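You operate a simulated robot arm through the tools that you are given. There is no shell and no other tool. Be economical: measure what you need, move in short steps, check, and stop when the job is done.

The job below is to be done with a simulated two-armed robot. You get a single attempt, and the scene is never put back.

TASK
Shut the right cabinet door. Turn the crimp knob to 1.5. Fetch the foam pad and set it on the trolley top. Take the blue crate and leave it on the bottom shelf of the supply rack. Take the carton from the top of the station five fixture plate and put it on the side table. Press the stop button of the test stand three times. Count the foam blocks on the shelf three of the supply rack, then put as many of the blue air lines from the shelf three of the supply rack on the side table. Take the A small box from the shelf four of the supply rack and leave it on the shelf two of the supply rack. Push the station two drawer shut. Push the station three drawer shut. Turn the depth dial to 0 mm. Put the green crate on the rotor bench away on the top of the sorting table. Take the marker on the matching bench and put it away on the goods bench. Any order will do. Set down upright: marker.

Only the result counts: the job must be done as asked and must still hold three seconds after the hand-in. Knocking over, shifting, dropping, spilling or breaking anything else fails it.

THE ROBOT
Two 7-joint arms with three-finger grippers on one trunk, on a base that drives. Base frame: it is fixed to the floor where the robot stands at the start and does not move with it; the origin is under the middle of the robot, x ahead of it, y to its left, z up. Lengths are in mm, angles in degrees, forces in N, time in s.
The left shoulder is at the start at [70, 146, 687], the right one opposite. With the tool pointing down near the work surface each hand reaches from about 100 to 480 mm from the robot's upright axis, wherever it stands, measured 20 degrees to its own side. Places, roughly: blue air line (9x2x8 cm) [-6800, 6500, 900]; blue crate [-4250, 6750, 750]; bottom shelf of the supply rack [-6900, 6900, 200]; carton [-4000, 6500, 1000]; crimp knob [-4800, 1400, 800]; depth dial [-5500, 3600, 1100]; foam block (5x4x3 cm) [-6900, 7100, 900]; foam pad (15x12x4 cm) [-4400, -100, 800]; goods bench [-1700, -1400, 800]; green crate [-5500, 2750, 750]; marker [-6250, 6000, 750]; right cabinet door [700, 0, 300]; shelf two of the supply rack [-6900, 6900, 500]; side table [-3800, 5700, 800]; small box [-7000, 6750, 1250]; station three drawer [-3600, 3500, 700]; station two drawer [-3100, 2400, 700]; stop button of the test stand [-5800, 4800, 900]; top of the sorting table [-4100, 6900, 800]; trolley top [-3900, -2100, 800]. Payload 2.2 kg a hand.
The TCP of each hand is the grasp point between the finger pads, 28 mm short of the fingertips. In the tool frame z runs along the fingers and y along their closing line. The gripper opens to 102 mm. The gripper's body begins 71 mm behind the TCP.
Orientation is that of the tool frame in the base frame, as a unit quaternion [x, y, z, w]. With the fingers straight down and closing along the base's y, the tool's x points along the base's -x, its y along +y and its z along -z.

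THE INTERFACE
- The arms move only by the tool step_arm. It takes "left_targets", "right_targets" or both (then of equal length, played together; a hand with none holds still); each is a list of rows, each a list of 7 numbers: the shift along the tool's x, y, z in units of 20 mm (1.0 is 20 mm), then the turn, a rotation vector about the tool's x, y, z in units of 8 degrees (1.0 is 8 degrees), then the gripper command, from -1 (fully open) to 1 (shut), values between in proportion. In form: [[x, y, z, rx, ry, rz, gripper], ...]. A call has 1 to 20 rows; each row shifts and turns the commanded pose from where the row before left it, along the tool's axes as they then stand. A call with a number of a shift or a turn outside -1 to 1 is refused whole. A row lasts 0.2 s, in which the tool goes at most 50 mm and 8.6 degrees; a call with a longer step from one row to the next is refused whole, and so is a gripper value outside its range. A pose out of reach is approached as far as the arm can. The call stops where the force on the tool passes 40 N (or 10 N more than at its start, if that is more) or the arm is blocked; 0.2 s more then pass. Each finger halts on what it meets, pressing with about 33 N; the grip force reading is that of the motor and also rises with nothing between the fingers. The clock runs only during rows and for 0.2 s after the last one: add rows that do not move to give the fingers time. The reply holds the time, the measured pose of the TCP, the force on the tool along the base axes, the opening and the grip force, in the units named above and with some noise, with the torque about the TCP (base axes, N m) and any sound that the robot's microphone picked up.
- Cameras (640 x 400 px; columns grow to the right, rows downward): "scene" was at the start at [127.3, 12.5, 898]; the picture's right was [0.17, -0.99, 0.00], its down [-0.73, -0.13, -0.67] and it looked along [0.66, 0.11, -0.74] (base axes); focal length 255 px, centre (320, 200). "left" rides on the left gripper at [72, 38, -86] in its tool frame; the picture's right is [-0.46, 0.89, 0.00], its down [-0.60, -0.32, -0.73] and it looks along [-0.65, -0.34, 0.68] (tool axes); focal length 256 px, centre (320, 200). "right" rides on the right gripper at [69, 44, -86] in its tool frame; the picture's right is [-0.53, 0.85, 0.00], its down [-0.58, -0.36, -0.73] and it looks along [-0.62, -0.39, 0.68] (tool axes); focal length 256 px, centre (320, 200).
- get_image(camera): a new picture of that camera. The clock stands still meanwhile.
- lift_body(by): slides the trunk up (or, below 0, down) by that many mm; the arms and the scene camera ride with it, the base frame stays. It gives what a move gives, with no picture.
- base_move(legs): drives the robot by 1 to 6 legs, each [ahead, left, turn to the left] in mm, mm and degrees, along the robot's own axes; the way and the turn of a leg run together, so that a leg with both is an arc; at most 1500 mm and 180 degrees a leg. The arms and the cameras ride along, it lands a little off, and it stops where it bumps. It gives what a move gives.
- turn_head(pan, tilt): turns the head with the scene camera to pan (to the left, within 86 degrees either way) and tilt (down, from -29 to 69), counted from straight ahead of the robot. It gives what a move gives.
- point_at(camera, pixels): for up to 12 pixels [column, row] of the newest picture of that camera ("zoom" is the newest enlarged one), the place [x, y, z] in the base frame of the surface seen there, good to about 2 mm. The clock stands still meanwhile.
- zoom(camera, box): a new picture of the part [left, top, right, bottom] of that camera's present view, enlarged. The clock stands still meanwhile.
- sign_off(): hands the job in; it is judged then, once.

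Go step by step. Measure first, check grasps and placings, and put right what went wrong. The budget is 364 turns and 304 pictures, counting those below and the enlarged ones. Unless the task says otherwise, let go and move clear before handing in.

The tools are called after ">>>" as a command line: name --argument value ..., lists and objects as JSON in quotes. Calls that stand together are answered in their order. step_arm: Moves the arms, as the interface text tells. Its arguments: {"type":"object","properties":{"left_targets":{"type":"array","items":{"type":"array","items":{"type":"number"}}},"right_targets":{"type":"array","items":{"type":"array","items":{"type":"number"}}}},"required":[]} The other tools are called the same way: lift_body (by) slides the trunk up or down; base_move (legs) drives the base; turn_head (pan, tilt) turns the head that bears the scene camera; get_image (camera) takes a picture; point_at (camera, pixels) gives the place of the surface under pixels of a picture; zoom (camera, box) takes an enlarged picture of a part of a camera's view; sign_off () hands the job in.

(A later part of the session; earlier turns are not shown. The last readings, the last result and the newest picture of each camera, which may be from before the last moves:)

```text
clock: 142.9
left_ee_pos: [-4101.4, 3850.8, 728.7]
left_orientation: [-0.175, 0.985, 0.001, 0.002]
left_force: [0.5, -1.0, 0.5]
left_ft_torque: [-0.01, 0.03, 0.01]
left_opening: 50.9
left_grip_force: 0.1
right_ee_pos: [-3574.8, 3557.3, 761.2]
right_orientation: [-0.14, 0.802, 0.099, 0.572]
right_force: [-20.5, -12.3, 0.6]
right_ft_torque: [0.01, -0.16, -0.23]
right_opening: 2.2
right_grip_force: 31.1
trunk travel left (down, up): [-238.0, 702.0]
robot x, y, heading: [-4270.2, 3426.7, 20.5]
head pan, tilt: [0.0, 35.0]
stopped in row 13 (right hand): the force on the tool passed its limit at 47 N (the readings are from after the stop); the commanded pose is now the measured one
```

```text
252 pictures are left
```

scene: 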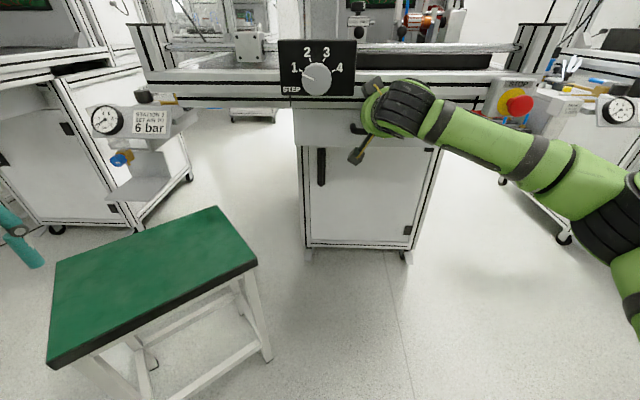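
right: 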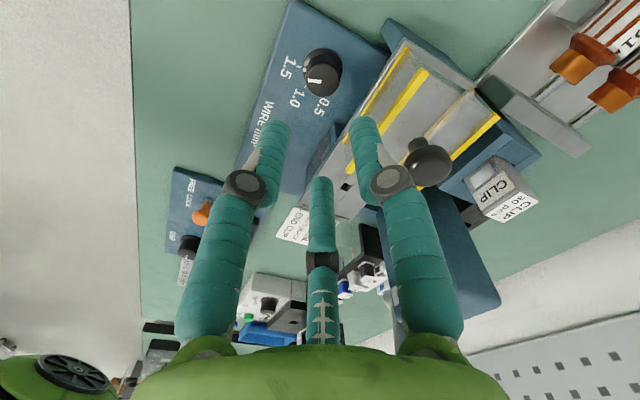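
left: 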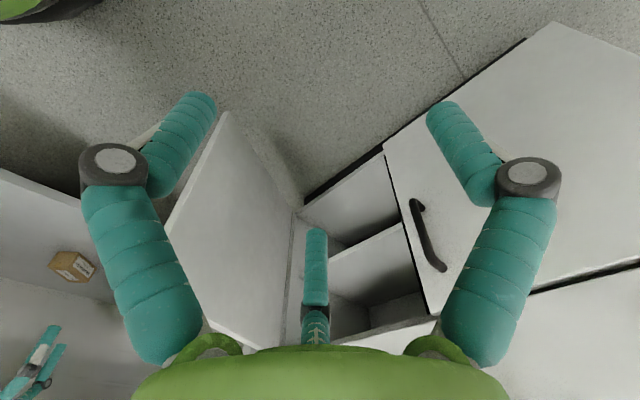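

Drawer three is at its stop too. I'll withdraw, restore the hand, raise the trunk, and turn toward the west benches.

>>> step_arm --right_targets '[[0.28, 0, -0.85, 0, 0, 0, 1], [0.28, 0, -0.85, 0, 0, 0, 1], [0.28, 0, -0.85, 0, 0, 0, 1], [0.28, 0, -0.85, 0, 0, 0, 1], [0.28, 0, -0.85, 0, 0, 0, 1], [0.28, 0, -0.85, 0, 0, 0, 1], [0.28, 0, -0.85, 0, 0, 0, 1], [0.28, 0, -0.85, 0, 0, 0, 1]]'

>>> base_move --legs '[[-350, -100, 0]]'

>>> get_image --camera "scene"

>>> step_arm --right_targets '[[0, 0, 0, 0, 1, 0, 0], [0, 0, 0, 0, 1, 0, 0], [0, 0, 0, 0, 1, 0, 0], [0, 0, 0, 0, 1, 0, 0], [0, 0, 0, 0, 1, 0, 0], [0, 0, 0, 0, 1, 0, 0], [0, 0, 0, 0, 1, 0, 0], [0, 0, 0, 0, 1, 0, 0], [0, 0, 0, 0, 1, 0, 0]]'

>>> lift_body --by 300

>>> base_move --legs '[[0, 0, 150]]'

>>> get_image --camera "scene"

```text
clock: 144.7
left_ee_pos: [-4099.7, 3851.5, 726.9]
left_orientation: [-0.176, 0.984, 0.0, 0.0]
left_force: [-0.4, 0.6, 0.7]
left_ft_torque: [-0.02, -0.02, -0.01]
left_opening: 51.1
left_grip_force: 0.1
right_ee_pos: [-3707.2, 3510.4, 758.7]
right_orientation: [-0.141, 0.803, 0.099, 0.57]
right_force: [0.2, 0.1, 0.7]
right_ft_torque: [-0.02, 0.01, 0.01]
right_opening: 2.0
right_grip_force: 31.6
trunk travel left (down, up): [-238.0, 702.0]
robot x, y, heading: [-4270.0, 3425.3, 20.0]
head pan, tilt: [0.0, 35.0]
```

```text
clock: 147.0
left_ee_pos: [-4395.2, 3636.5, 726.6]
left_orientation: [-0.179, 0.984, 0.0, 0.0]
left_force: [-0.2, 0.0, 0.1]
left_ft_torque: [0.01, -0.02, -0.02]
left_opening: 50.9
left_grip_force: 0.0
right_ee_pos: [-3999.6, 3296.0, 759.6]
right_orientation: [-0.143, 0.802, 0.1, 0.571]
right_force: [0.2, 0.6, 0.3]
right_ft_torque: [0.03, 0.02, 0.01]
right_opening: 2.1
right_grip_force: 31.7
trunk travel left (down, up): [-238.0, 702.0]
robot x, y, heading: [-4558.3, 3212.0, 20.8]
head pan, tilt: [0.0, 35.0]
```

```text
251 pictures are left
```

scene: 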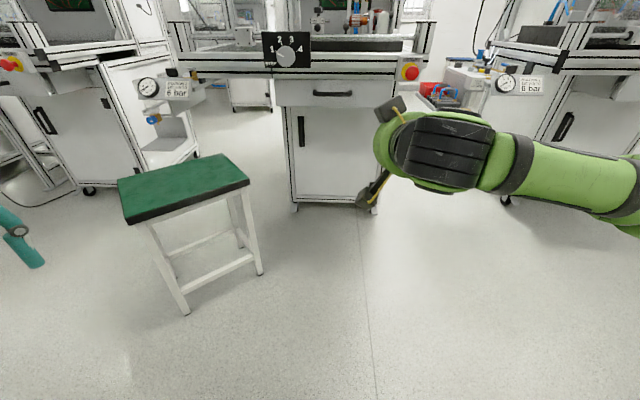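

```text
clock: 149.0
left_ee_pos: [-4394.7, 3637.3, 726.3]
left_orientation: [-0.179, 0.984, -0.002, 0.001]
left_force: [-0.1, -0.5, -0.6]
left_ft_torque: [0.0, -0.02, -0.02]
left_opening: 51.4
left_grip_force: 0.1
right_ee_pos: [-4000.4, 3299.8, 760.3]
right_orientation: [-0.177, 0.984, -0.003, -0.01]
right_force: [0.4, 0.2, -1.2]
right_ft_torque: [0.04, 0.0, -0.03]
right_opening: 50.9
right_grip_force: 0.0
trunk travel left (down, up): [-238.0, 702.0]
robot x, y, heading: [-4564.4, 3211.7, 20.5]
head pan, tilt: [0.0, 35.0]
```

```text
clock: 152.0
left_ee_pos: [-4394.6, 3637.0, 1026.7]
left_orientation: [-0.178, 0.984, -0.001, 0.0]
left_force: [-0.5, -0.3, 0.2]
left_ft_torque: [0.01, -0.01, 0.01]
left_opening: 50.9
left_grip_force: 0.1
right_ee_pos: [-3999.2, 3298.7, 1060.0]
right_orientation: [-0.175, 0.985, -0.004, -0.01]
right_force: [-0.7, -0.5, 0.6]
right_ft_torque: [0.01, 0.02, 0.02]
right_opening: 51.2
right_grip_force: 0.2
trunk travel left (down, up): [-538.0, 402.0]
robot x, y, heading: [-4565.0, 3209.7, 20.7]
head pan, tilt: [0.0, 35.0]
```

```text
clock: 158.6
left_ee_pos: [-4919.4, 2925.1, 1027.2]
left_orientation: [0.997, -0.081, 0.0, -0.001]
left_force: [-0.1, -0.6, -0.4]
left_ft_torque: [0.01, 0.0, 0.0]
left_opening: 51.2
left_grip_force: 0.0
right_ee_pos: [-5093.9, 3416.1, 1059.0]
right_orientation: [0.996, -0.083, 0.01, 0.001]
right_force: [-0.2, 0.7, 0.4]
right_ft_torque: [0.01, 0.01, 0.02]
right_opening: 50.8
right_grip_force: 0.0
trunk travel left (down, up): [-538.0, 402.0]
robot x, y, heading: [-4565.5, 3212.9, 171.0]
head pan, tilt: [0.0, 35.0]
```

```text
250 pictures are left
```

scene: 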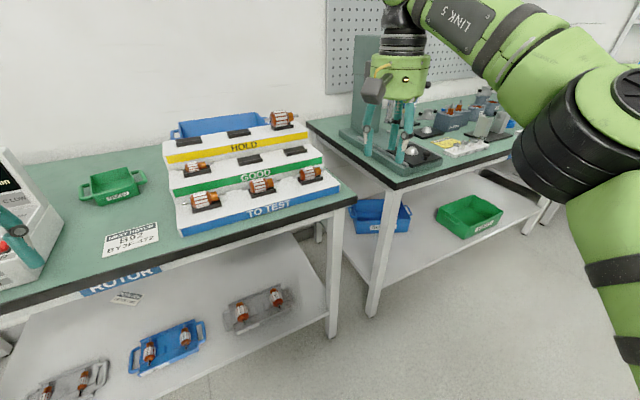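

>>> zoom --camera "scene" --box '[0, 100, 260, 262]'

>>> point_at --camera "scene" --pixels '[[85, 188], [143, 180], [110, 200], [110, 185], [112, 170], [350, 205], [0, 300], [310, 130], [400, 188], [520, 130], [335, 330], [372, 312]]'

>>> turn_head --pan -40 --tilt 20

>>> get_image --camera "scene"

```text
2.46 times, centred on (130, 181) of scene
```

zoom: 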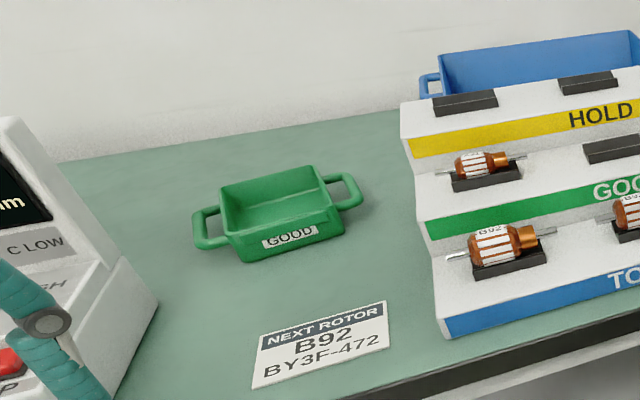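

```text
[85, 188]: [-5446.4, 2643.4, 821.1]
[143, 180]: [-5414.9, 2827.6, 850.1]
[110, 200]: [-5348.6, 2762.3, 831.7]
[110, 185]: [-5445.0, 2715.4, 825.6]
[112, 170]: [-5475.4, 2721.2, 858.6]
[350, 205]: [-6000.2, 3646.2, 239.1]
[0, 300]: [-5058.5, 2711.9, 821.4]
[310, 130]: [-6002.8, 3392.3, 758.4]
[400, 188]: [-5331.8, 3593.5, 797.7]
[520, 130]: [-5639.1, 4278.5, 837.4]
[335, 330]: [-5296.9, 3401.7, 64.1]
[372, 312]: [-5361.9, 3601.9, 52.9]
```

```text
clock: 159.7
left_ee_pos: [-4920.0, 2926.7, 1026.2]
left_orientation: [0.997, -0.081, 0.0, -0.001]
left_force: [-0.5, 1.0, 0.5]
left_ft_torque: [-0.03, -0.01, 0.02]
left_opening: 51.3
left_grip_force: 0.0
right_ee_pos: [-5094.0, 3416.0, 1059.9]
right_orientation: [0.996, -0.084, 0.011, 0.0]
right_force: [-0.3, 0.1, -0.6]
right_ft_torque: [0.02, 0.01, -0.02]
right_opening: 51.0
right_grip_force: 0.0
trunk travel left (down, up): [-538.0, 402.0]
robot x, y, heading: [-4560.8, 3212.0, 170.8]
head pan, tilt: [-40.0, 20.0]
```

```text
248 pictures are left
```

scene: 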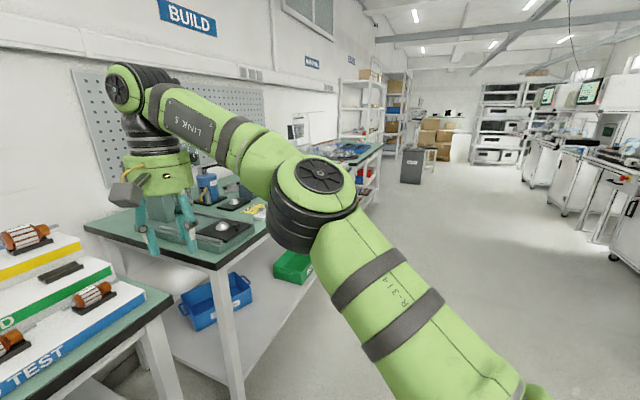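

>>> base_move --legs '[[0, 0, 29], [0, -650, 0]]'

>>> turn_head --pan 0 --tilt 20

>>> get_image --camera "scene"

```text
clock: 164.7
left_ee_pos: [-4954.4, 3395.4, 1026.6]
left_orientation: [0.986, 0.168, 0.0, -0.001]
left_force: [0.1, -0.6, -0.5]
left_ft_torque: [-0.02, 0.03, 0.02]
left_opening: 50.8
left_grip_force: 0.1
right_ee_pos: [-5341.7, 3742.1, 1060.5]
right_orientation: [0.986, 0.166, 0.01, -0.002]
right_force: [-0.6, -0.7, -0.4]
right_ft_torque: [0.02, 0.03, -0.05]
right_opening: 50.7
right_grip_force: 0.1
trunk travel left (down, up): [-538.0, 402.0]
robot x, y, heading: [-4777.4, 3816.1, -160.7]
head pan, tilt: [-40.0, 20.0]
```

```text
clock: 165.7
left_ee_pos: [-4953.0, 3395.1, 1026.4]
left_orientation: [0.986, 0.169, 0.0, 0.0]
left_force: [0.2, 0.5, -0.4]
left_ft_torque: [0.02, 0.02, 0.0]
left_opening: 51.0
left_grip_force: 0.0
right_ee_pos: [-5343.5, 3742.5, 1059.3]
right_orientation: [0.986, 0.165, 0.01, -0.002]
right_force: [-0.3, -1.1, -0.2]
right_ft_torque: [0.01, 0.01, 0.01]
right_opening: 51.2
right_grip_force: 0.2
trunk travel left (down, up): [-538.0, 402.0]
robot x, y, heading: [-4778.9, 3813.1, -160.6]
head pan, tilt: [0.0, 20.0]
```

```text
247 pictures are left
```

scene: 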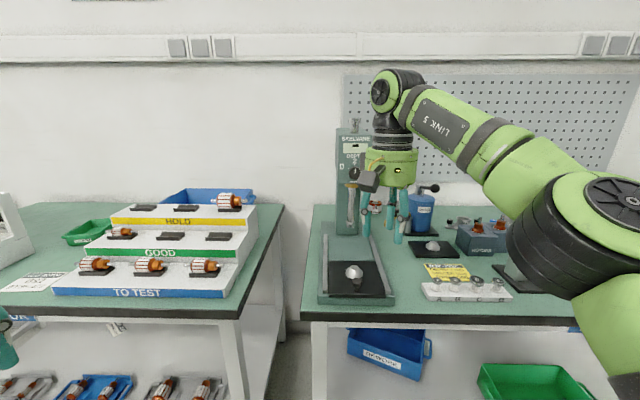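

>>> step_arm --right_targets '[[1, 0, -1, 0, 0, 0, 0], [1, 0, -1, 0, 0, 0, 0], [1, 0, 0, 0, 0, 0, 0], [1, -1, 0, 0, 0, 0, 0], [1, -1, 0, 0, 0, 0, 0], [1, -1, 0, 0, 0, 0, 0], [1, -1, 0, 0, 0, 0, 0], [1, -1, 0, 0, 0, 0, 0], [1, -1, 0, 0, 0, 0, 0], [0, -1, 0, 0, 0, 0, 0]]'

>>> zoom --camera "scene" --box '[300, 110, 460, 310]'

```text
clock: 167.9
left_ee_pos: [-4954.5, 3394.1, 1027.2]
left_orientation: [0.986, 0.168, -0.001, 0.001]
left_force: [-0.1, -0.7, -0.6]
left_ft_torque: [-0.02, 0.03, 0.0]
left_opening: 50.9
left_grip_force: 0.1
right_ee_pos: [-5218.0, 3931.5, 1103.3]
right_orientation: [0.986, 0.165, 0.011, -0.003]
right_force: [0.0, 0.5, -0.8]
right_ft_torque: [-0.02, 0.0, 0.0]
right_opening: 51.0
right_grip_force: 0.0
trunk travel left (down, up): [-538.0, 402.0]
robot x, y, heading: [-4775.1, 3814.0, -160.5]
head pan, tilt: [0.0, 20.0]
```

```text
2.00 times, centred on (380, 210) of scene
```

zoom: 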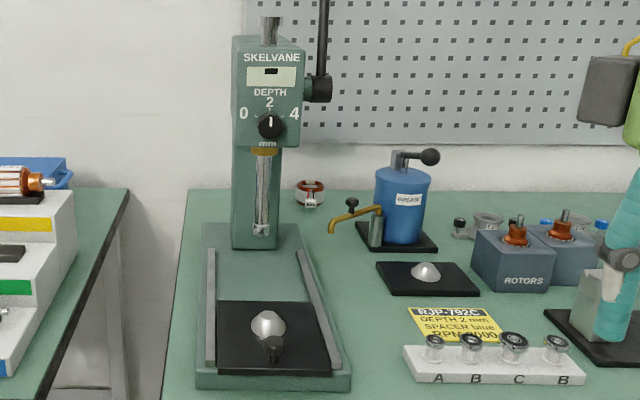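

>>> zoom --camera "scene" --box '[412, 130, 456, 190]'

>>> zoom --camera "scene" --box '[355, 150, 387, 182]'

>>> point_at --camera "zoom" --pixels '[[320, 200], [250, 200], [390, 200], [320, 120], [320, 280], [200, 150], [450, 150], [320, 60], [460, 300], [180, 300], [220, 80], [320, 380]]'

```text
6.67 times, centred on (434, 160) of scene
```

zoom: 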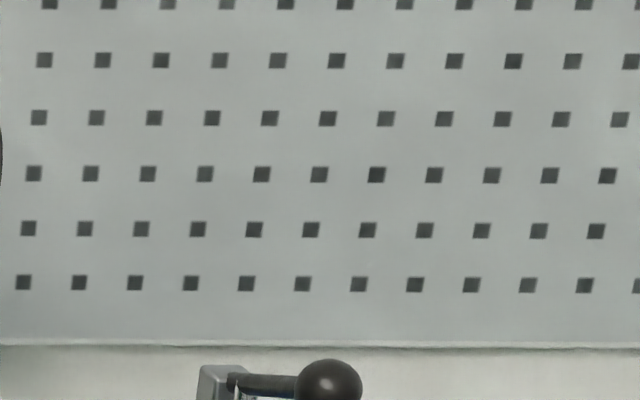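

```text
12.50 times, centred on (371, 166) of scene
```

zoom: 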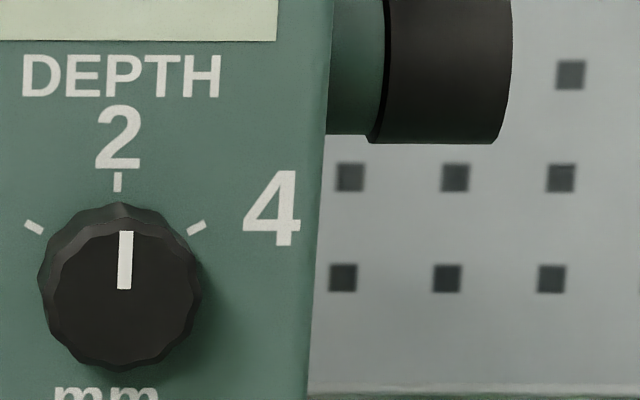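

```text
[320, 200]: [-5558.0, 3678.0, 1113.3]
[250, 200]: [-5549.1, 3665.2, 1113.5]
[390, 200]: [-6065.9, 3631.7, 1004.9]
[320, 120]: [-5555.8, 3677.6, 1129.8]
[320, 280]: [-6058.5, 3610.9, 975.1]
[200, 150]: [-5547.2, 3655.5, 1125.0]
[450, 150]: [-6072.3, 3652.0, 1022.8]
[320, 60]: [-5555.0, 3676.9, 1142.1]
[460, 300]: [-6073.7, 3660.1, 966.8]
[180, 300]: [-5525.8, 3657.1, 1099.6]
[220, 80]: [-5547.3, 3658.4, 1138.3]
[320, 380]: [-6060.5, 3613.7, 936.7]
```

>>> point_at --camera "zoom" --pixels '[[125, 295], [126, 235], [122, 370], [45, 285], [198, 285], [118, 182], [35, 228], [197, 228], [230, 120], [60, 120], [80, 330], [165, 330]]'

```text
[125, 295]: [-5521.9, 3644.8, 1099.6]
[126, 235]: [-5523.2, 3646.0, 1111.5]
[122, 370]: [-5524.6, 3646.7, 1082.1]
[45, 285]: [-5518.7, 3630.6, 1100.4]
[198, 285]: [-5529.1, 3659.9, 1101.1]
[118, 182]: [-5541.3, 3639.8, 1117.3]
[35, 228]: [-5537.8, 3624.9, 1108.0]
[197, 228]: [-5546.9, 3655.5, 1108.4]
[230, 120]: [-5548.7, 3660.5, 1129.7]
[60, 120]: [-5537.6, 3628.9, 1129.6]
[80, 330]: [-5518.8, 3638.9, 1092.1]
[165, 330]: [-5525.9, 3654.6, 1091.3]
```

The depth dial is centred near (-5523,3645,1100), pointing at 2; 0 is about 60° counter-clockwise. I'll come closer and level the hand along the dial's axis.

>>> base_move --legs '[[150, 0, 0]]'

>>> step_arm --right_targets '[[-0.5, 1, 0, 0, -1, 0, 0], [0, 1, 0, 0, -1, 0, 0], [0, 1, 0, 0, -1, 0, 0], [0, 1, 0, 0, -1, 0, 0], [0, 1, 0, 0, -1, 0, 0], [0, 1, 0, 0, -1, 0, 0], [0, 1, 0, 0, -1, 0, 0], [0, 1, 0, 0, -1, 0, 0], [0, 0.4, 0, 0, -1, 0, 0], [0, 0, 0, 0, -1, 0, 0], [0, 0, 0, 0, -1, 0, 0], [0, 0, 0, 0, -0.25, 0, 0]]'

>>> get_image --camera "scene"

>>> get_image --camera "right"

```text
clock: 169.3
left_ee_pos: [-5095.7, 3344.0, 1027.6]
left_orientation: [0.986, 0.169, 0.0, 0.0]
left_force: [0.2, 0.5, 0.4]
left_ft_torque: [0.02, -0.02, -0.05]
left_opening: 50.9
left_grip_force: 0.0
right_ee_pos: [-5358.2, 3881.0, 1105.2]
right_orientation: [0.986, 0.165, 0.011, -0.002]
right_force: [0.2, 0.2, -0.2]
right_ft_torque: [-0.01, -0.03, 0.0]
right_opening: 51.0
right_grip_force: 0.1
trunk travel left (down, up): [-538.0, 402.0]
robot x, y, heading: [-4918.8, 3765.6, -160.8]
head pan, tilt: [0.0, 20.0]
```

```text
clock: 171.9
left_ee_pos: [-5094.6, 3344.1, 1028.2]
left_orientation: [0.986, 0.169, -0.001, -0.001]
left_force: [-0.2, -0.1, 0.2]
left_ft_torque: [0.04, -0.01, -0.03]
left_opening: 51.1
left_grip_force: 0.1
right_ee_pos: [-5323.6, 3690.5, 1127.5]
right_orientation: [0.704, 0.118, -0.691, 0.115]
right_force: [0.0, -0.2, -0.1]
right_ft_torque: [-0.03, -0.01, 0.0]
right_opening: 51.1
right_grip_force: 0.1
right hand out of reach, approached as far as the arm can: row 10, 11, 12
trunk travel left (down, up): [-538.0, 402.0]
robot x, y, heading: [-4922.9, 3764.9, -160.7]
head pan, tilt: [0.0, 20.0]
```

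```text
243 pictures are left
```

scene: 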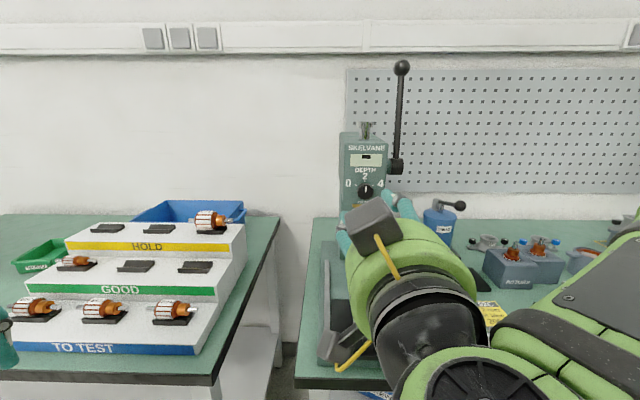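

```text
242 pictures are left
```

right: 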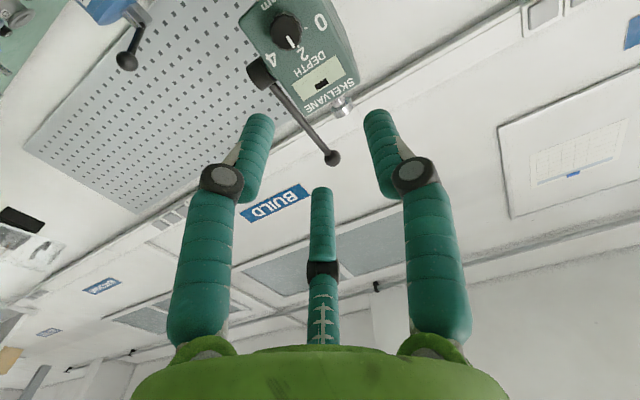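

>>> step_arm --right_targets '[[0.6, -0.55, 1, 0, 0, 0, 0], [0.6, -0.54, 1, 0, 0, 0, 0], [0, 0, 1, 0, 0, 0, 0], [0, 0, 1, 0, 0, 0, 0], [0, 0, 1, 0, 0, 0, 0], [0, 0, 1, 0, 0, 0, 0]]'

>>> get_image --camera "right"

```text
clock: 173.3
left_ee_pos: [-5096.0, 3342.8, 1026.5]
left_orientation: [0.986, 0.169, 0.0, -0.001]
left_force: [0.6, -0.5, 0.2]
left_ft_torque: [0.02, 0.01, -0.02]
left_opening: 51.0
left_grip_force: 0.0
right_ee_pos: [-5442.7, 3670.3, 1100.8]
right_orientation: [0.704, 0.119, -0.69, 0.115]
right_force: [-0.7, 0.0, 0.1]
right_ft_torque: [0.01, 0.01, 0.0]
right_opening: 51.0
right_grip_force: 0.0
trunk travel left (down, up): [-538.0, 402.0]
robot x, y, heading: [-4920.2, 3764.4, -160.7]
head pan, tilt: [0.0, 20.0]
```

```text
241 pictures are left
```

right: 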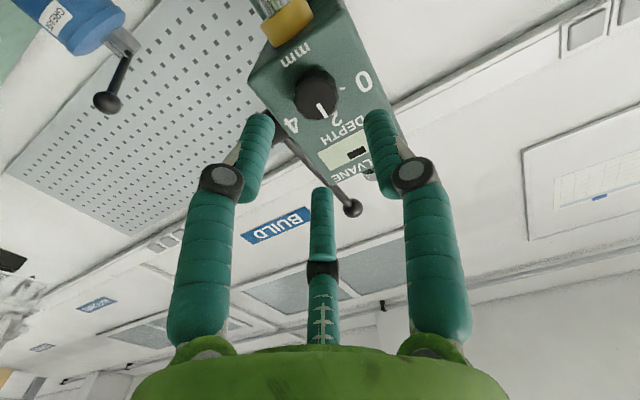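

>>> zoom --camera "right" --box '[270, 50, 390, 130]'

>>> point_at --camera "zoom" --pixels '[[255, 250], [200, 250], [345, 260], [260, 170], [265, 330], [330, 335], [275, 290], [380, 185], [150, 330], [300, 60], [300, 240], [230, 240]]'

```text
5.00 times, centred on (330, 90) of right
```

zoom: 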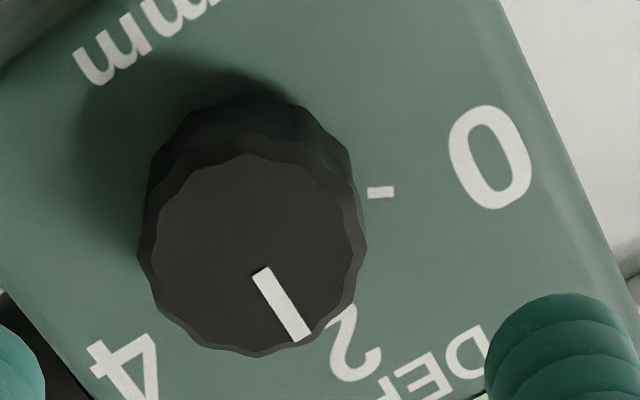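

```text
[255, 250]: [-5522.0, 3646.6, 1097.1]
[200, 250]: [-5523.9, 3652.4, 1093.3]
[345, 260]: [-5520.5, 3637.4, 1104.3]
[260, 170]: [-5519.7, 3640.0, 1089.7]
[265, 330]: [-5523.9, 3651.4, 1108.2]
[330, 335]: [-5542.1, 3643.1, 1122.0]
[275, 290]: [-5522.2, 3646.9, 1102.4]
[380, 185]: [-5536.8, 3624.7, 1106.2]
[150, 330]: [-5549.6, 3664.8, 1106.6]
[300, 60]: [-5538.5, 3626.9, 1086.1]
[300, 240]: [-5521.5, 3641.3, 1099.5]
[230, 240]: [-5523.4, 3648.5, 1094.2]
```

>>> step_arm --right_targets '[[0.06, -0.15, 0.9, 0, 0, 0, 0], [0, 0, 0.9, 0, 0, 0, 0], [0, 0, 0.9, 0, 0, 0, 0], [0, 0, 0.9, 0, 0, 0, 0], [0, 0, 0, 0, 0, 0, 0.9], [0, 0, 0, 0, 0, 0, 0.9]]'

>>> get_image --camera "right"

```text
clock: 174.7
left_ee_pos: [-5093.7, 3344.4, 1026.5]
left_orientation: [0.986, 0.169, 0.001, -0.001]
left_force: [0.0, -0.9, 0.2]
left_ft_torque: [0.0, -0.01, 0.0]
left_opening: 51.1
left_grip_force: 0.1
right_ee_pos: [-5512.5, 3649.3, 1098.6]
right_orientation: [0.704, 0.119, -0.691, 0.115]
right_force: [-1.3, -1.4, 2.7]
right_ft_torque: [-0.04, -0.02, 0.42]
right_opening: 30.4
right_grip_force: 45.0
trunk travel left (down, up): [-538.0, 402.0]
robot x, y, heading: [-4915.7, 3763.8, -160.6]
head pan, tilt: [0.0, 20.0]
```

```text
239 pictures are left
```

right: 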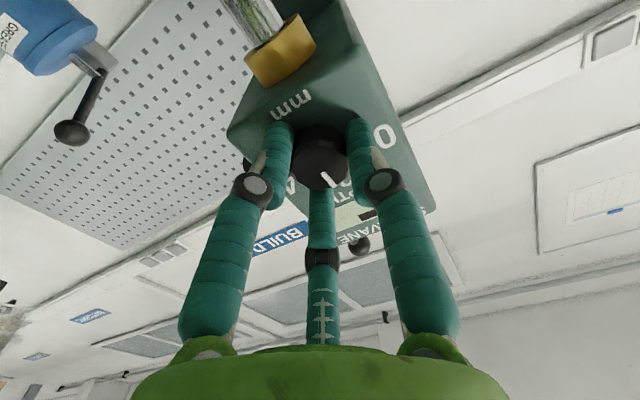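

>>> step_arm --right_targets '[[0, 0, 0, 0, 0, -0.75, 0.9], [0, 0, 0, 0, 0, -0.75, 0.9], [0, 0, 0, 0, 0, -0.75, 0.9], [0, 0, 0, 0, 0, -0.75, 0.9], [0, 0, 0, 0, 0, -0.75, 0.9], [0, 0, 0, 0, 0, -0.75, 0.9], [0, 0, 0, 0, 0, -0.75, 0.9], [0, 0, 0, 0, 0, -0.75, 0.9], [0, 0, 0, 0, 0, -0.75, 0.9], [0, 0, 0, 0, 0, -0.75, 0.9], [0, 0, 0, 0, 0, 0, 0.9]]'

>>> get_image --camera "right"

```text
clock: 177.1
left_ee_pos: [-5094.4, 3344.9, 1026.1]
left_orientation: [0.986, 0.168, 0.001, 0.0]
left_force: [0.4, 0.0, 0.1]
left_ft_torque: [-0.01, -0.02, -0.02]
left_opening: 51.3
left_grip_force: 0.1
right_ee_pos: [-5512.4, 3650.6, 1097.5]
right_orientation: [-0.549, -0.456, 0.656, 0.246]
right_force: [-3.0, -5.1, 3.9]
right_ft_torque: [-0.63, -0.07, -0.08]
right_opening: 30.6
right_grip_force: 44.9
trunk travel left (down, up): [-538.0, 402.0]
robot x, y, heading: [-4917.8, 3765.6, -160.5]
head pan, tilt: [0.0, 20.0]
```

```text
238 pictures are left
```

right: 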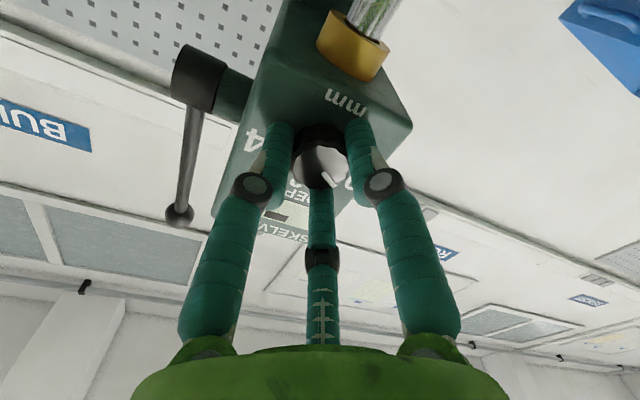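

>>> step_arm --right_targets '[[0, 0, 0, 0, 0, 0, 0], [0, 0, 0, 0, 0, 0, 0], [0, 0, -1, 0, 0, 0, 0], [0, 0, -1, 0, 0, 0, 0], [0, 0, -1, 0, 0, 0, 0], [0, 0, -1, 0, 0, 0, 0]]'

>>> zoom --camera "right" --box '[260, 40, 400, 150]'

```text
clock: 178.5
left_ee_pos: [-5095.2, 3344.7, 1027.2]
left_orientation: [0.986, 0.169, -0.001, -0.001]
left_force: [-0.1, 0.7, 0.1]
left_ft_torque: [0.0, 0.0, 0.03]
left_opening: 50.9
left_grip_force: 0.0
right_ee_pos: [-5437.2, 3679.0, 1100.4]
right_orientation: [-0.55, -0.455, 0.656, 0.246]
right_force: [0.0, -0.8, 0.0]
right_ft_torque: [-0.02, 0.0, 0.0]
right_opening: 50.9
right_grip_force: 0.0
trunk travel left (down, up): [-538.0, 402.0]
robot x, y, heading: [-4917.6, 3769.0, -160.6]
head pan, tilt: [0.0, 20.0]
```

```text
3.64 times, centred on (330, 95) of right
```

zoom: 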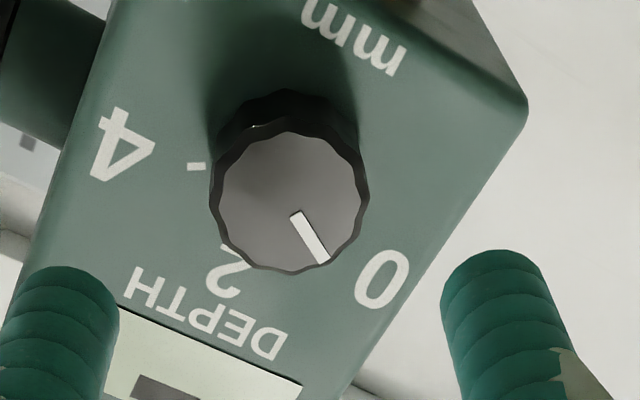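

>>> point_at --camera "zoom" --pixels '[[298, 218], [324, 258], [215, 195], [365, 195], [290, 135], [290, 268], [196, 167], [290, 200]]'

>>> zoom --camera "scene" --box '[330, 160, 400, 210]'

```text
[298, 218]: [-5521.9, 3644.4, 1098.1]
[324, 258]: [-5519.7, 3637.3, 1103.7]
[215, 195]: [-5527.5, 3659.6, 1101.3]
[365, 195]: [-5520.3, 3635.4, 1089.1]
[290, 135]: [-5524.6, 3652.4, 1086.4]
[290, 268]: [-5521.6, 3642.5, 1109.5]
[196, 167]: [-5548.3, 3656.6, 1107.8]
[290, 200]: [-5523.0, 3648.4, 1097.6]
```

```text
8.00 times, centred on (365, 185) of scene
```

zoom: 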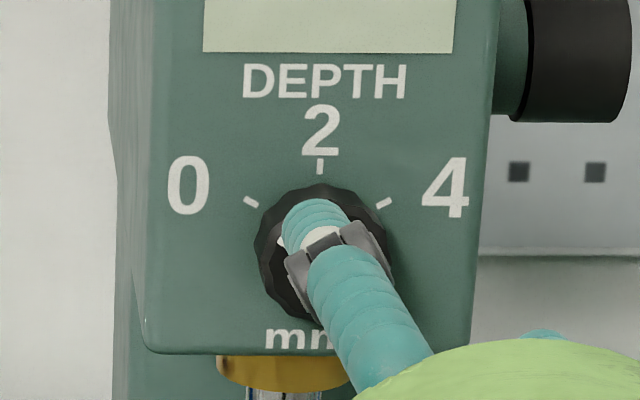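

>>> step_arm --right_targets '[[0, 0, -1, 0, 0, 0, 0], [0, 0, -1, 0, 0, 0, 0], [0, 0, -1, 0, 0, 0, 0], [0, 0, -1, 0, 0, 0, 0], [0.5, -0.87, 0, 0, 0, 0, 0], [0.5, -0.87, 0, 0, 0, 0, 0], [0.5, -0.87, 0, 0, 0, 0, 0], [0.5, -0.87, 0, 0, 0, 0, 0], [0.5, -0.87, 0, 0, 0, 0, 0]]'

>>> zoom --camera "scene" --box '[345, 170, 385, 205]'

```text
clock: 180.5
left_ee_pos: [-5094.1, 3344.9, 1026.8]
left_orientation: [0.986, 0.169, -0.001, 0.0]
left_force: [-0.6, 0.4, 0.3]
left_ft_torque: [0.0, 0.01, -0.03]
left_opening: 51.1
left_grip_force: 0.0
right_ee_pos: [-5399.0, 3774.7, 1160.0]
right_orientation: [-0.551, -0.455, 0.656, 0.245]
right_force: [-0.6, 0.2, 0.4]
right_ft_torque: [0.02, 0.02, -0.01]
right_opening: 51.1
right_grip_force: 0.1
right hand out of reach, approached as far as the arm can: row 4, 5, 7
trunk travel left (down, up): [-538.0, 402.0]
robot x, y, heading: [-4920.0, 3766.2, -160.5]
head pan, tilt: [0.0, 20.0]
```

```text
11.43 times, centred on (365, 188) of scene
```

zoom: 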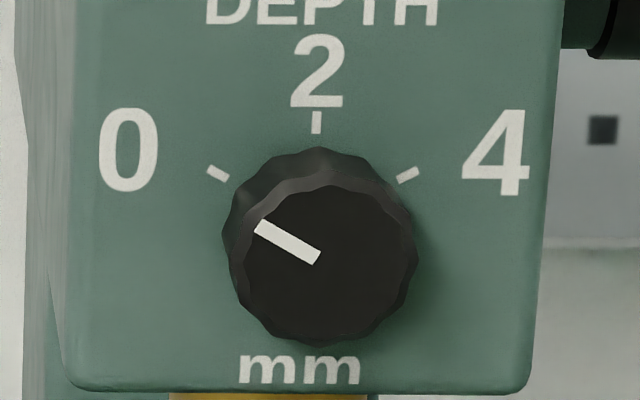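

The mark is parallel with the 0 tick (60° vs 61°). I'll back off, restore the hand, and go north to the stop button.

>>> base_move --legs '[[-250, 0, 0]]'

>>> step_arm --right_targets '[[0, 0, 0, 0, 0, 1, 0], [0, 0, 0, 0, 0, 1, 0], [0, 0, 0, 0, 0, 1, 0], [0, 0, 0, 0, 0, 1, 0], [0, 0, 0, 0, 0, 1, 0], [0, 0, 0, 0, 0, 1, 0], [0, 0, 0, 0, 0, 1, 0], [0, 0, 0, 0, 0, 0.5, 0], [0, 0, 0, 0, 1, 0, 0], [0, 0, 0, 0, 1, 0, 0], [0, 0, 0, 0, 1, 0, 0], [0, 0, 0, 0, 1, 0, 0], [0, 0, 0, 0, 1, 0, 0], [0, 0, 0, 0, 1, 0, 0], [0, 0, 0, 0, 1, 0, 0], [0, 0, 0, 0, 1, 0, 0], [0, 0, 0, 0, 1, 0, 0], [0, 0, 0, 0, 1, 0, 0], [0, 0, 0, 0, 1, 0, 0], [0, 0, 0, 0, 0.25, 0, 0]]'

>>> base_move --legs '[[0, -1100, 0]]'

>>> get_image --camera "scene"

```text
clock: 182.3
left_ee_pos: [-4860.8, 3426.9, 1026.3]
left_orientation: [0.986, 0.169, 0.0, -0.001]
left_force: [-0.6, -0.1, -0.2]
left_ft_torque: [-0.03, -0.01, 0.02]
left_opening: 50.9
left_grip_force: 0.1
right_ee_pos: [-5165.4, 3853.5, 1160.5]
right_orientation: [-0.55, -0.456, 0.655, 0.245]
right_force: [0.7, 0.3, -0.4]
right_ft_torque: [0.01, 0.0, -0.05]
right_opening: 51.2
right_grip_force: 0.2
trunk travel left (down, up): [-538.0, 402.0]
robot x, y, heading: [-4685.0, 3843.3, -160.6]
head pan, tilt: [0.0, 20.0]
```

```text
clock: 186.5
left_ee_pos: [-4859.5, 3426.7, 1025.8]
left_orientation: [0.985, 0.17, 0.0, -0.001]
left_force: [-0.6, 0.1, 0.0]
left_ft_torque: [-0.01, 0.01, 0.01]
left_opening: 50.9
left_grip_force: 0.1
right_ee_pos: [-5164.2, 3854.8, 1159.9]
right_orientation: [0.986, 0.166, 0.011, -0.003]
right_force: [-0.4, -0.3, -0.1]
right_ft_torque: [-0.02, 0.0, 0.05]
right_opening: 50.9
right_grip_force: 0.1
trunk travel left (down, up): [-538.0, 402.0]
robot x, y, heading: [-4685.3, 3849.5, -160.5]
head pan, tilt: [0.0, 20.0]
```

```text
clock: 192.2
left_ee_pos: [-5229.4, 4481.9, 1026.4]
left_orientation: [0.987, 0.159, 0.0, -0.001]
left_force: [0.6, 0.4, -0.5]
left_ft_torque: [-0.02, 0.0, 0.0]
left_opening: 50.9
left_grip_force: 0.1
right_ee_pos: [-5524.3, 4915.3, 1160.9]
right_orientation: [0.988, 0.155, 0.01, -0.003]
right_force: [-0.1, -0.3, -0.7]
right_ft_torque: [0.0, -0.01, 0.02]
right_opening: 50.8
right_grip_force: 0.2
trunk travel left (down, up): [-538.0, 402.0]
robot x, y, heading: [-5047.8, 4899.9, -161.6]
head pan, tilt: [0.0, 20.0]
```

```text
234 pictures are left
```

scene: 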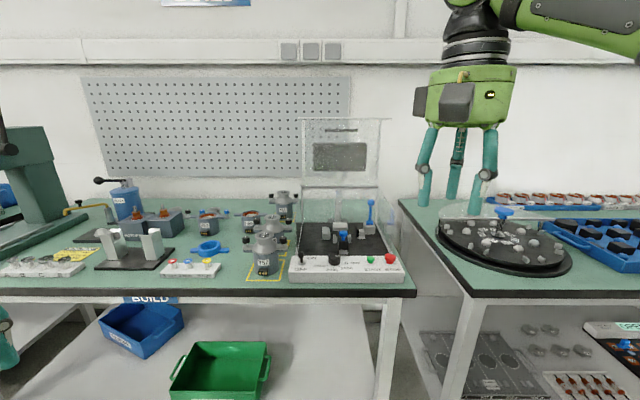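

>>> zoom --camera "scene" --box '[285, 210, 415, 290]'

>>> point_at --camera "zoom" --pixels '[[513, 233], [420, 247], [513, 240], [560, 300], [60, 270], [430, 55], [250, 235], [500, 215], [545, 240], [513, 265]]'

```text
4.92 times, centred on (350, 250) of scene
```

zoom: 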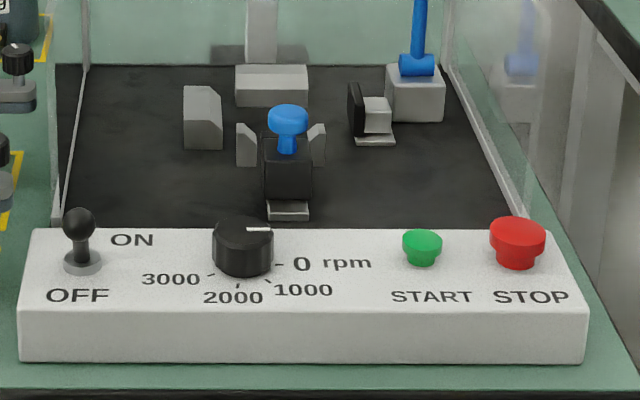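

```text
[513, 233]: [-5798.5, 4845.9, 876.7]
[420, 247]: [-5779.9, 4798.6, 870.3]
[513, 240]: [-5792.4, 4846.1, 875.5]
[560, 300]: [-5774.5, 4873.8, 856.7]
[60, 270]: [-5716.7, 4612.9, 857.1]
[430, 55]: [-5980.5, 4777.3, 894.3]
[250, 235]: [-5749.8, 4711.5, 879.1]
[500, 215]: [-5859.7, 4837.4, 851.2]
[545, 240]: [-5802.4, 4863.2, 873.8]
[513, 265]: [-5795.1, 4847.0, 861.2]
```

The red STOP button's top is at about (-5803,4846,877). I'll close in, tilt the closed right fingers 40°, and hover above it.

>>> base_move --legs '[[230, 0, 0]]'

>>> step_arm --right_targets '[[0, 0, 0, 0, -1, 0, 1], [0, 0, 0, 0, -1, 0, 1], [0, 0, 0, 0, -1, 0, 1], [0, 0, 0, 0, -1, 0, 1], [0, 0, 0, 0, -1, 0, 1]]'

```text
clock: 194.0
left_ee_pos: [-5449.9, 4409.2, 1027.1]
left_orientation: [0.987, 0.159, 0.001, -0.001]
left_force: [-0.2, 1.2, -0.7]
left_ft_torque: [0.0, -0.01, 0.01]
left_opening: 50.9
left_grip_force: 0.1
right_ee_pos: [-5744.7, 4842.5, 1160.3]
right_orientation: [0.988, 0.156, 0.008, -0.003]
right_force: [-0.4, 0.3, 0.1]
right_ft_torque: [0.02, -0.01, 0.01]
right_opening: 51.0
right_grip_force: 0.0
trunk travel left (down, up): [-538.0, 402.0]
robot x, y, heading: [-5266.0, 4830.0, -161.8]
head pan, tilt: [0.0, 20.0]
```

```text
clock: 195.2
left_ee_pos: [-5450.3, 4407.7, 1026.4]
left_orientation: [0.987, 0.16, 0.001, -0.001]
left_force: [-0.2, 0.0, -0.5]
left_ft_torque: [-0.05, 0.0, -0.01]
left_opening: 51.0
left_grip_force: 0.0
right_ee_pos: [-5746.1, 4842.6, 1160.9]
right_orientation: [0.931, 0.146, -0.331, 0.052]
right_force: [0.9, -0.6, -0.4]
right_ft_torque: [0.0, 0.01, -0.02]
right_opening: 1.8
right_grip_force: 31.2
trunk travel left (down, up): [-538.0, 402.0]
robot x, y, heading: [-5264.6, 4826.1, -161.7]
head pan, tilt: [0.0, 20.0]
```

>>> step_arm --right_targets '[[0.4875, -0.087, 0.833, 0, 0, 0, 1], [0.4875, -0.087, 0.833, 0, 0, 0, 1], [0.4875, -0.087, 0.833, 0, 0, 0, 1], [0.4875, -0.087, 0.833, 0, 0, 0, 1], [0.4875, -0.087, 0.833, 0, 0, 0, 1], [0.4875, -0.087, 0.833, 0, 0, 0, 1], [0.4875, -0.087, 0.833, 0, 0, 0, 1], [0.4875, -0.087, 0.833, 0, 0, 0, 1], [0.4875, -0.087, 0.833, 0, 0, 0, 1], [0.4875, -0.087, 0.833, 0, 0, 0, 1], [0.4875, -0.087, 0.833, 0, 0, 0, 1], [0.4875, -0.087, 0.833, 0, 0, 0, 1]]'

>>> turn_head --pan -10 --tilt 35

>>> get_image --camera "scene"

>>> get_image --camera "right"

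```text
clock: 197.8
left_ee_pos: [-5450.0, 4409.4, 1026.6]
left_orientation: [0.987, 0.159, 0.0, -0.001]
left_force: [-1.0, 0.7, -0.6]
left_ft_torque: [0.04, -0.02, 0.02]
left_opening: 51.0
left_grip_force: 0.1
right_ee_pos: [-5785.2, 4853.4, 929.4]
right_orientation: [0.931, 0.146, -0.33, 0.051]
right_force: [-0.2, 0.3, -0.3]
right_ft_torque: [-0.01, -0.01, -0.01]
right_opening: 2.2
right_grip_force: 30.8
trunk travel left (down, up): [-538.0, 402.0]
robot x, y, heading: [-5263.4, 4829.2, -161.7]
head pan, tilt: [0.0, 20.0]
```

```text
clock: 198.5
left_ee_pos: [-5450.1, 4407.8, 1027.3]
left_orientation: [0.987, 0.159, -0.001, -0.001]
left_force: [0.0, 0.5, -0.1]
left_ft_torque: [-0.01, 0.02, -0.01]
left_opening: 51.0
left_grip_force: 0.1
right_ee_pos: [-5785.3, 4851.5, 929.7]
right_orientation: [0.931, 0.147, -0.329, 0.051]
right_force: [0.6, -0.2, -1.1]
right_ft_torque: [-0.02, -0.03, 0.0]
right_opening: 2.1
right_grip_force: 31.4
trunk travel left (down, up): [-538.0, 402.0]
robot x, y, heading: [-5267.3, 4824.9, -161.8]
head pan, tilt: [-10.0, 35.0]
```

```text
232 pictures are left
```

scene: 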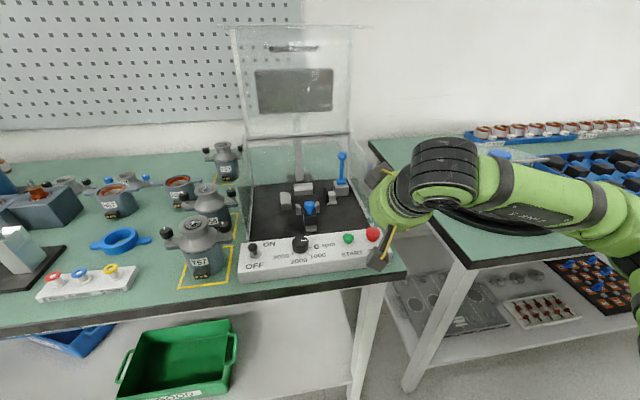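

```text
231 pictures are left
```

right: 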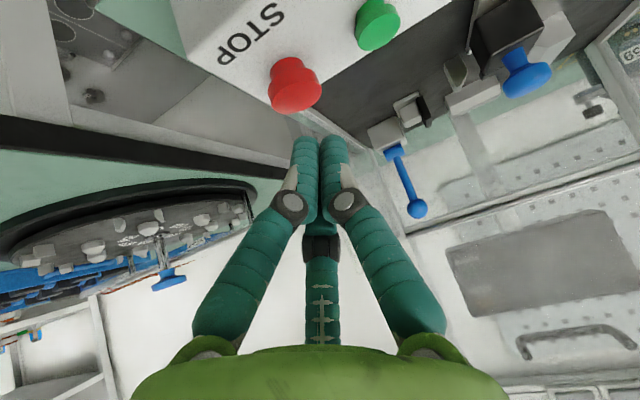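

>>> point_at --camera "right" --pixels '[[298, 92], [290, 70], [312, 92], [278, 95], [300, 105], [295, 80]]'

```text
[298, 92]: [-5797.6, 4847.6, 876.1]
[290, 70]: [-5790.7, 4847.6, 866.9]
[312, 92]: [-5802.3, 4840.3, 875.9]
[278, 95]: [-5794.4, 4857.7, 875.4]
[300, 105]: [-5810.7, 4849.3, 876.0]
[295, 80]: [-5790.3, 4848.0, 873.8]
```

>>> step_arm --right_targets '[[0.315, 0, 0.388, 0, 0, 0, 1], [0.315, 0, 0.388, 0, 0, 0, 1], [0.28, 0, 0.35, 0, 0, 0, 1], [0.095, 0, 0.116, 0, 0, 0, 1], [0.095, 0, 0.116, 0, 0, 0, 1]]'

```text
clock: 199.7
left_ee_pos: [-5448.3, 4409.9, 1028.3]
left_orientation: [0.987, 0.159, -0.001, -0.001]
left_force: [-0.2, -0.8, 0.0]
left_ft_torque: [-0.01, 0.0, 0.02]
left_opening: 50.9
left_grip_force: 0.1
right_ee_pos: [-5782.7, 4852.1, 896.6]
right_orientation: [0.931, 0.147, -0.331, 0.052]
right_force: [2.4, 1.5, 8.2]
right_ft_torque: [0.06, -0.03, -0.05]
right_opening: 2.0
right_grip_force: 30.7
trunk travel left (down, up): [-538.0, 402.0]
robot x, y, heading: [-5263.3, 4828.5, -161.5]
head pan, tilt: [-10.0, 35.0]
heard: click
```

A click sounded: press one. I'll lift clear.

>>> step_arm --right_targets '[[-0.315, 0, -0.388, 0, 0, 0, 1], [-0.315, 0, -0.388, 0, 0, 0, 1], [0, 0, 0, 0, 0, 0, 1]]'

>>> zoom --camera "right" --box '[240, 40, 360, 140]'

```text
clock: 200.5
left_ee_pos: [-5449.1, 4408.5, 1026.6]
left_orientation: [0.987, 0.159, 0.0, 0.0]
left_force: [0.5, 0.8, -0.5]
left_ft_torque: [0.0, -0.04, -0.03]
left_opening: 50.9
left_grip_force: 0.0
right_ee_pos: [-5785.0, 4852.3, 914.9]
right_orientation: [0.932, 0.147, -0.329, 0.05]
right_force: [0.3, -0.2, 0.8]
right_ft_torque: [0.0, -0.05, 0.0]
right_opening: 2.3
right_grip_force: 31.4
trunk travel left (down, up): [-538.0, 402.0]
robot x, y, heading: [-5266.0, 4829.1, -161.8]
head pan, tilt: [-10.0, 35.0]
```

```text
4.00 times, centred on (300, 90) of right
```

zoom: 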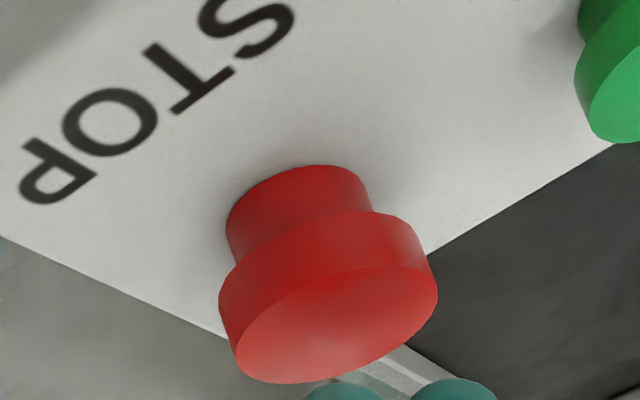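

>>> step_arm --right_targets '[[0.315, 0, 0.388, 0, 0, 0, 1], [0.22, 0, 0.27, 0, 0, 0, 1], [0.095, 0, 0.116, 0, 0, 0, 1], [0, 0, 0, 0, 0, 0, 1]]'

>>> step_arm --right_targets '[[-0.315, 0, -0.388, 0, 0, 0, 1], [-0.315, 0, -0.388, 0, 0, 0, 1], [0, 0, 0, 0, 0, 0, 1]]'

```text
clock: 201.5
left_ee_pos: [-5449.5, 4408.8, 1027.9]
left_orientation: [0.987, 0.159, -0.002, -0.001]
left_force: [0.1, 1.1, 0.6]
left_ft_torque: [-0.02, 0.02, -0.01]
left_opening: 50.8
left_grip_force: 0.1
right_ee_pos: [-5784.1, 4851.7, 897.6]
right_orientation: [0.93, 0.146, -0.332, 0.052]
right_force: [-3.1, 1.0, 14.3]
right_ft_torque: [0.04, 0.16, -0.04]
right_opening: 1.7
right_grip_force: 31.4
trunk travel left (down, up): [-538.0, 402.0]
robot x, y, heading: [-5265.0, 4826.0, -162.0]
head pan, tilt: [-10.0, 35.0]
heard: click
```

```text
clock: 202.3
left_ee_pos: [-5450.1, 4408.1, 1026.3]
left_orientation: [0.987, 0.159, 0.0, -0.001]
left_force: [0.4, 0.2, 0.2]
left_ft_torque: [0.02, 0.0, 0.0]
left_opening: 51.1
left_grip_force: 0.1
right_ee_pos: [-5784.3, 4851.9, 915.3]
right_orientation: [0.932, 0.148, -0.328, 0.051]
right_force: [0.4, 0.0, -1.0]
right_ft_torque: [-0.01, -0.02, -0.02]
right_opening: 2.0
right_grip_force: 31.8
trunk travel left (down, up): [-538.0, 402.0]
robot x, y, heading: [-5264.4, 4826.8, -161.6]
head pan, tilt: [-10.0, 35.0]
```

Second click heard. Third press now, then well clear.

>>> step_arm --right_targets '[[0.315, 0, 0.388, 0, 0, 0, 1], [0.22, 0, 0.27, 0, 0, 0, 1], [0.095, 0, 0.116, 0, 0, 0, 1], [0, 0, 0, 0, 0, 0, 1]]'

>>> step_arm --right_targets '[[-0.5, 0, -0.7, 0, 0, 0, 1], [-0.5, 0, -0.7, 0, 0, 0, 1], [-0.5, 0, -0.7, 0, 0, 0, 1], [-0.5, 0, -0.7, 0, 0, 0, 1], [-0.5, 0, -0.7, 0, 0, 0, 1], [-0.5, 0, -0.7, 0, 0, 0, 1], [-0.5, 0, -0.7, 0, 0, 0, 1], [-0.5, 0, -0.7, 0, 0, 0, 1], [0, 0, 0, 0, 1, 0, 0], [0, 0, 0, 0, 1, 0, 0], [0, 0, 0, 0, 1, 0, 0], [0, 0, 0, 0, 1, 0, 0], [0, 0, 0, 0, 1, 0, 0]]'

>>> zoom --camera "scene" --box '[220, 130, 430, 290]'

```text
clock: 203.3
left_ee_pos: [-5449.8, 4409.5, 1027.7]
left_orientation: [0.987, 0.159, -0.001, -0.001]
left_force: [0.4, 1.0, -0.1]
left_ft_torque: [-0.01, 0.03, 0.01]
left_opening: 51.1
left_grip_force: 0.0
right_ee_pos: [-5782.7, 4852.7, 897.4]
right_orientation: [0.931, 0.147, -0.33, 0.051]
right_force: [2.1, 2.0, 7.4]
right_ft_torque: [0.04, 0.0, -0.02]
right_opening: 1.9
right_grip_force: 32.1
trunk travel left (down, up): [-538.0, 402.0]
robot x, y, heading: [-5263.8, 4827.6, -161.8]
head pan, tilt: [-10.0, 35.0]
heard: click
```

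```text
clock: 206.1
left_ee_pos: [-5450.6, 4408.5, 1026.5]
left_orientation: [0.987, 0.159, 0.0, -0.001]
left_force: [-0.4, -0.5, -0.8]
left_ft_torque: [0.02, -0.02, -0.02]
left_opening: 50.8
left_grip_force: 0.2
right_ee_pos: [-5776.9, 4853.9, 1033.7]
right_orientation: [0.988, 0.156, 0.011, -0.003]
right_force: [0.0, -0.4, 0.3]
right_ft_torque: [0.02, 0.01, 0.0]
right_opening: 51.0
right_grip_force: 0.0
trunk travel left (down, up): [-538.0, 402.0]
robot x, y, heading: [-5265.4, 4823.9, -161.5]
head pan, tilt: [-10.0, 35.0]
```

```text
2.50 times, centred on (325, 210) of scene
```

zoom: 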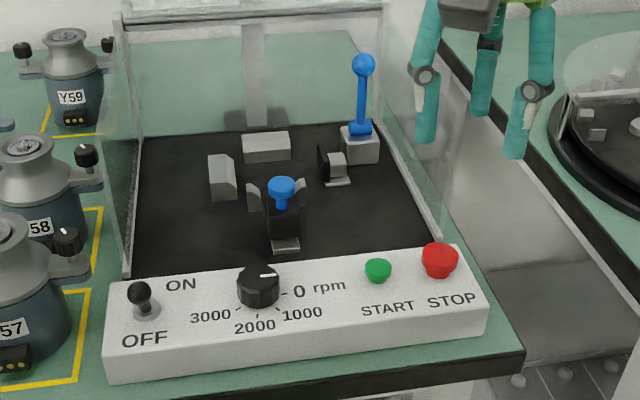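

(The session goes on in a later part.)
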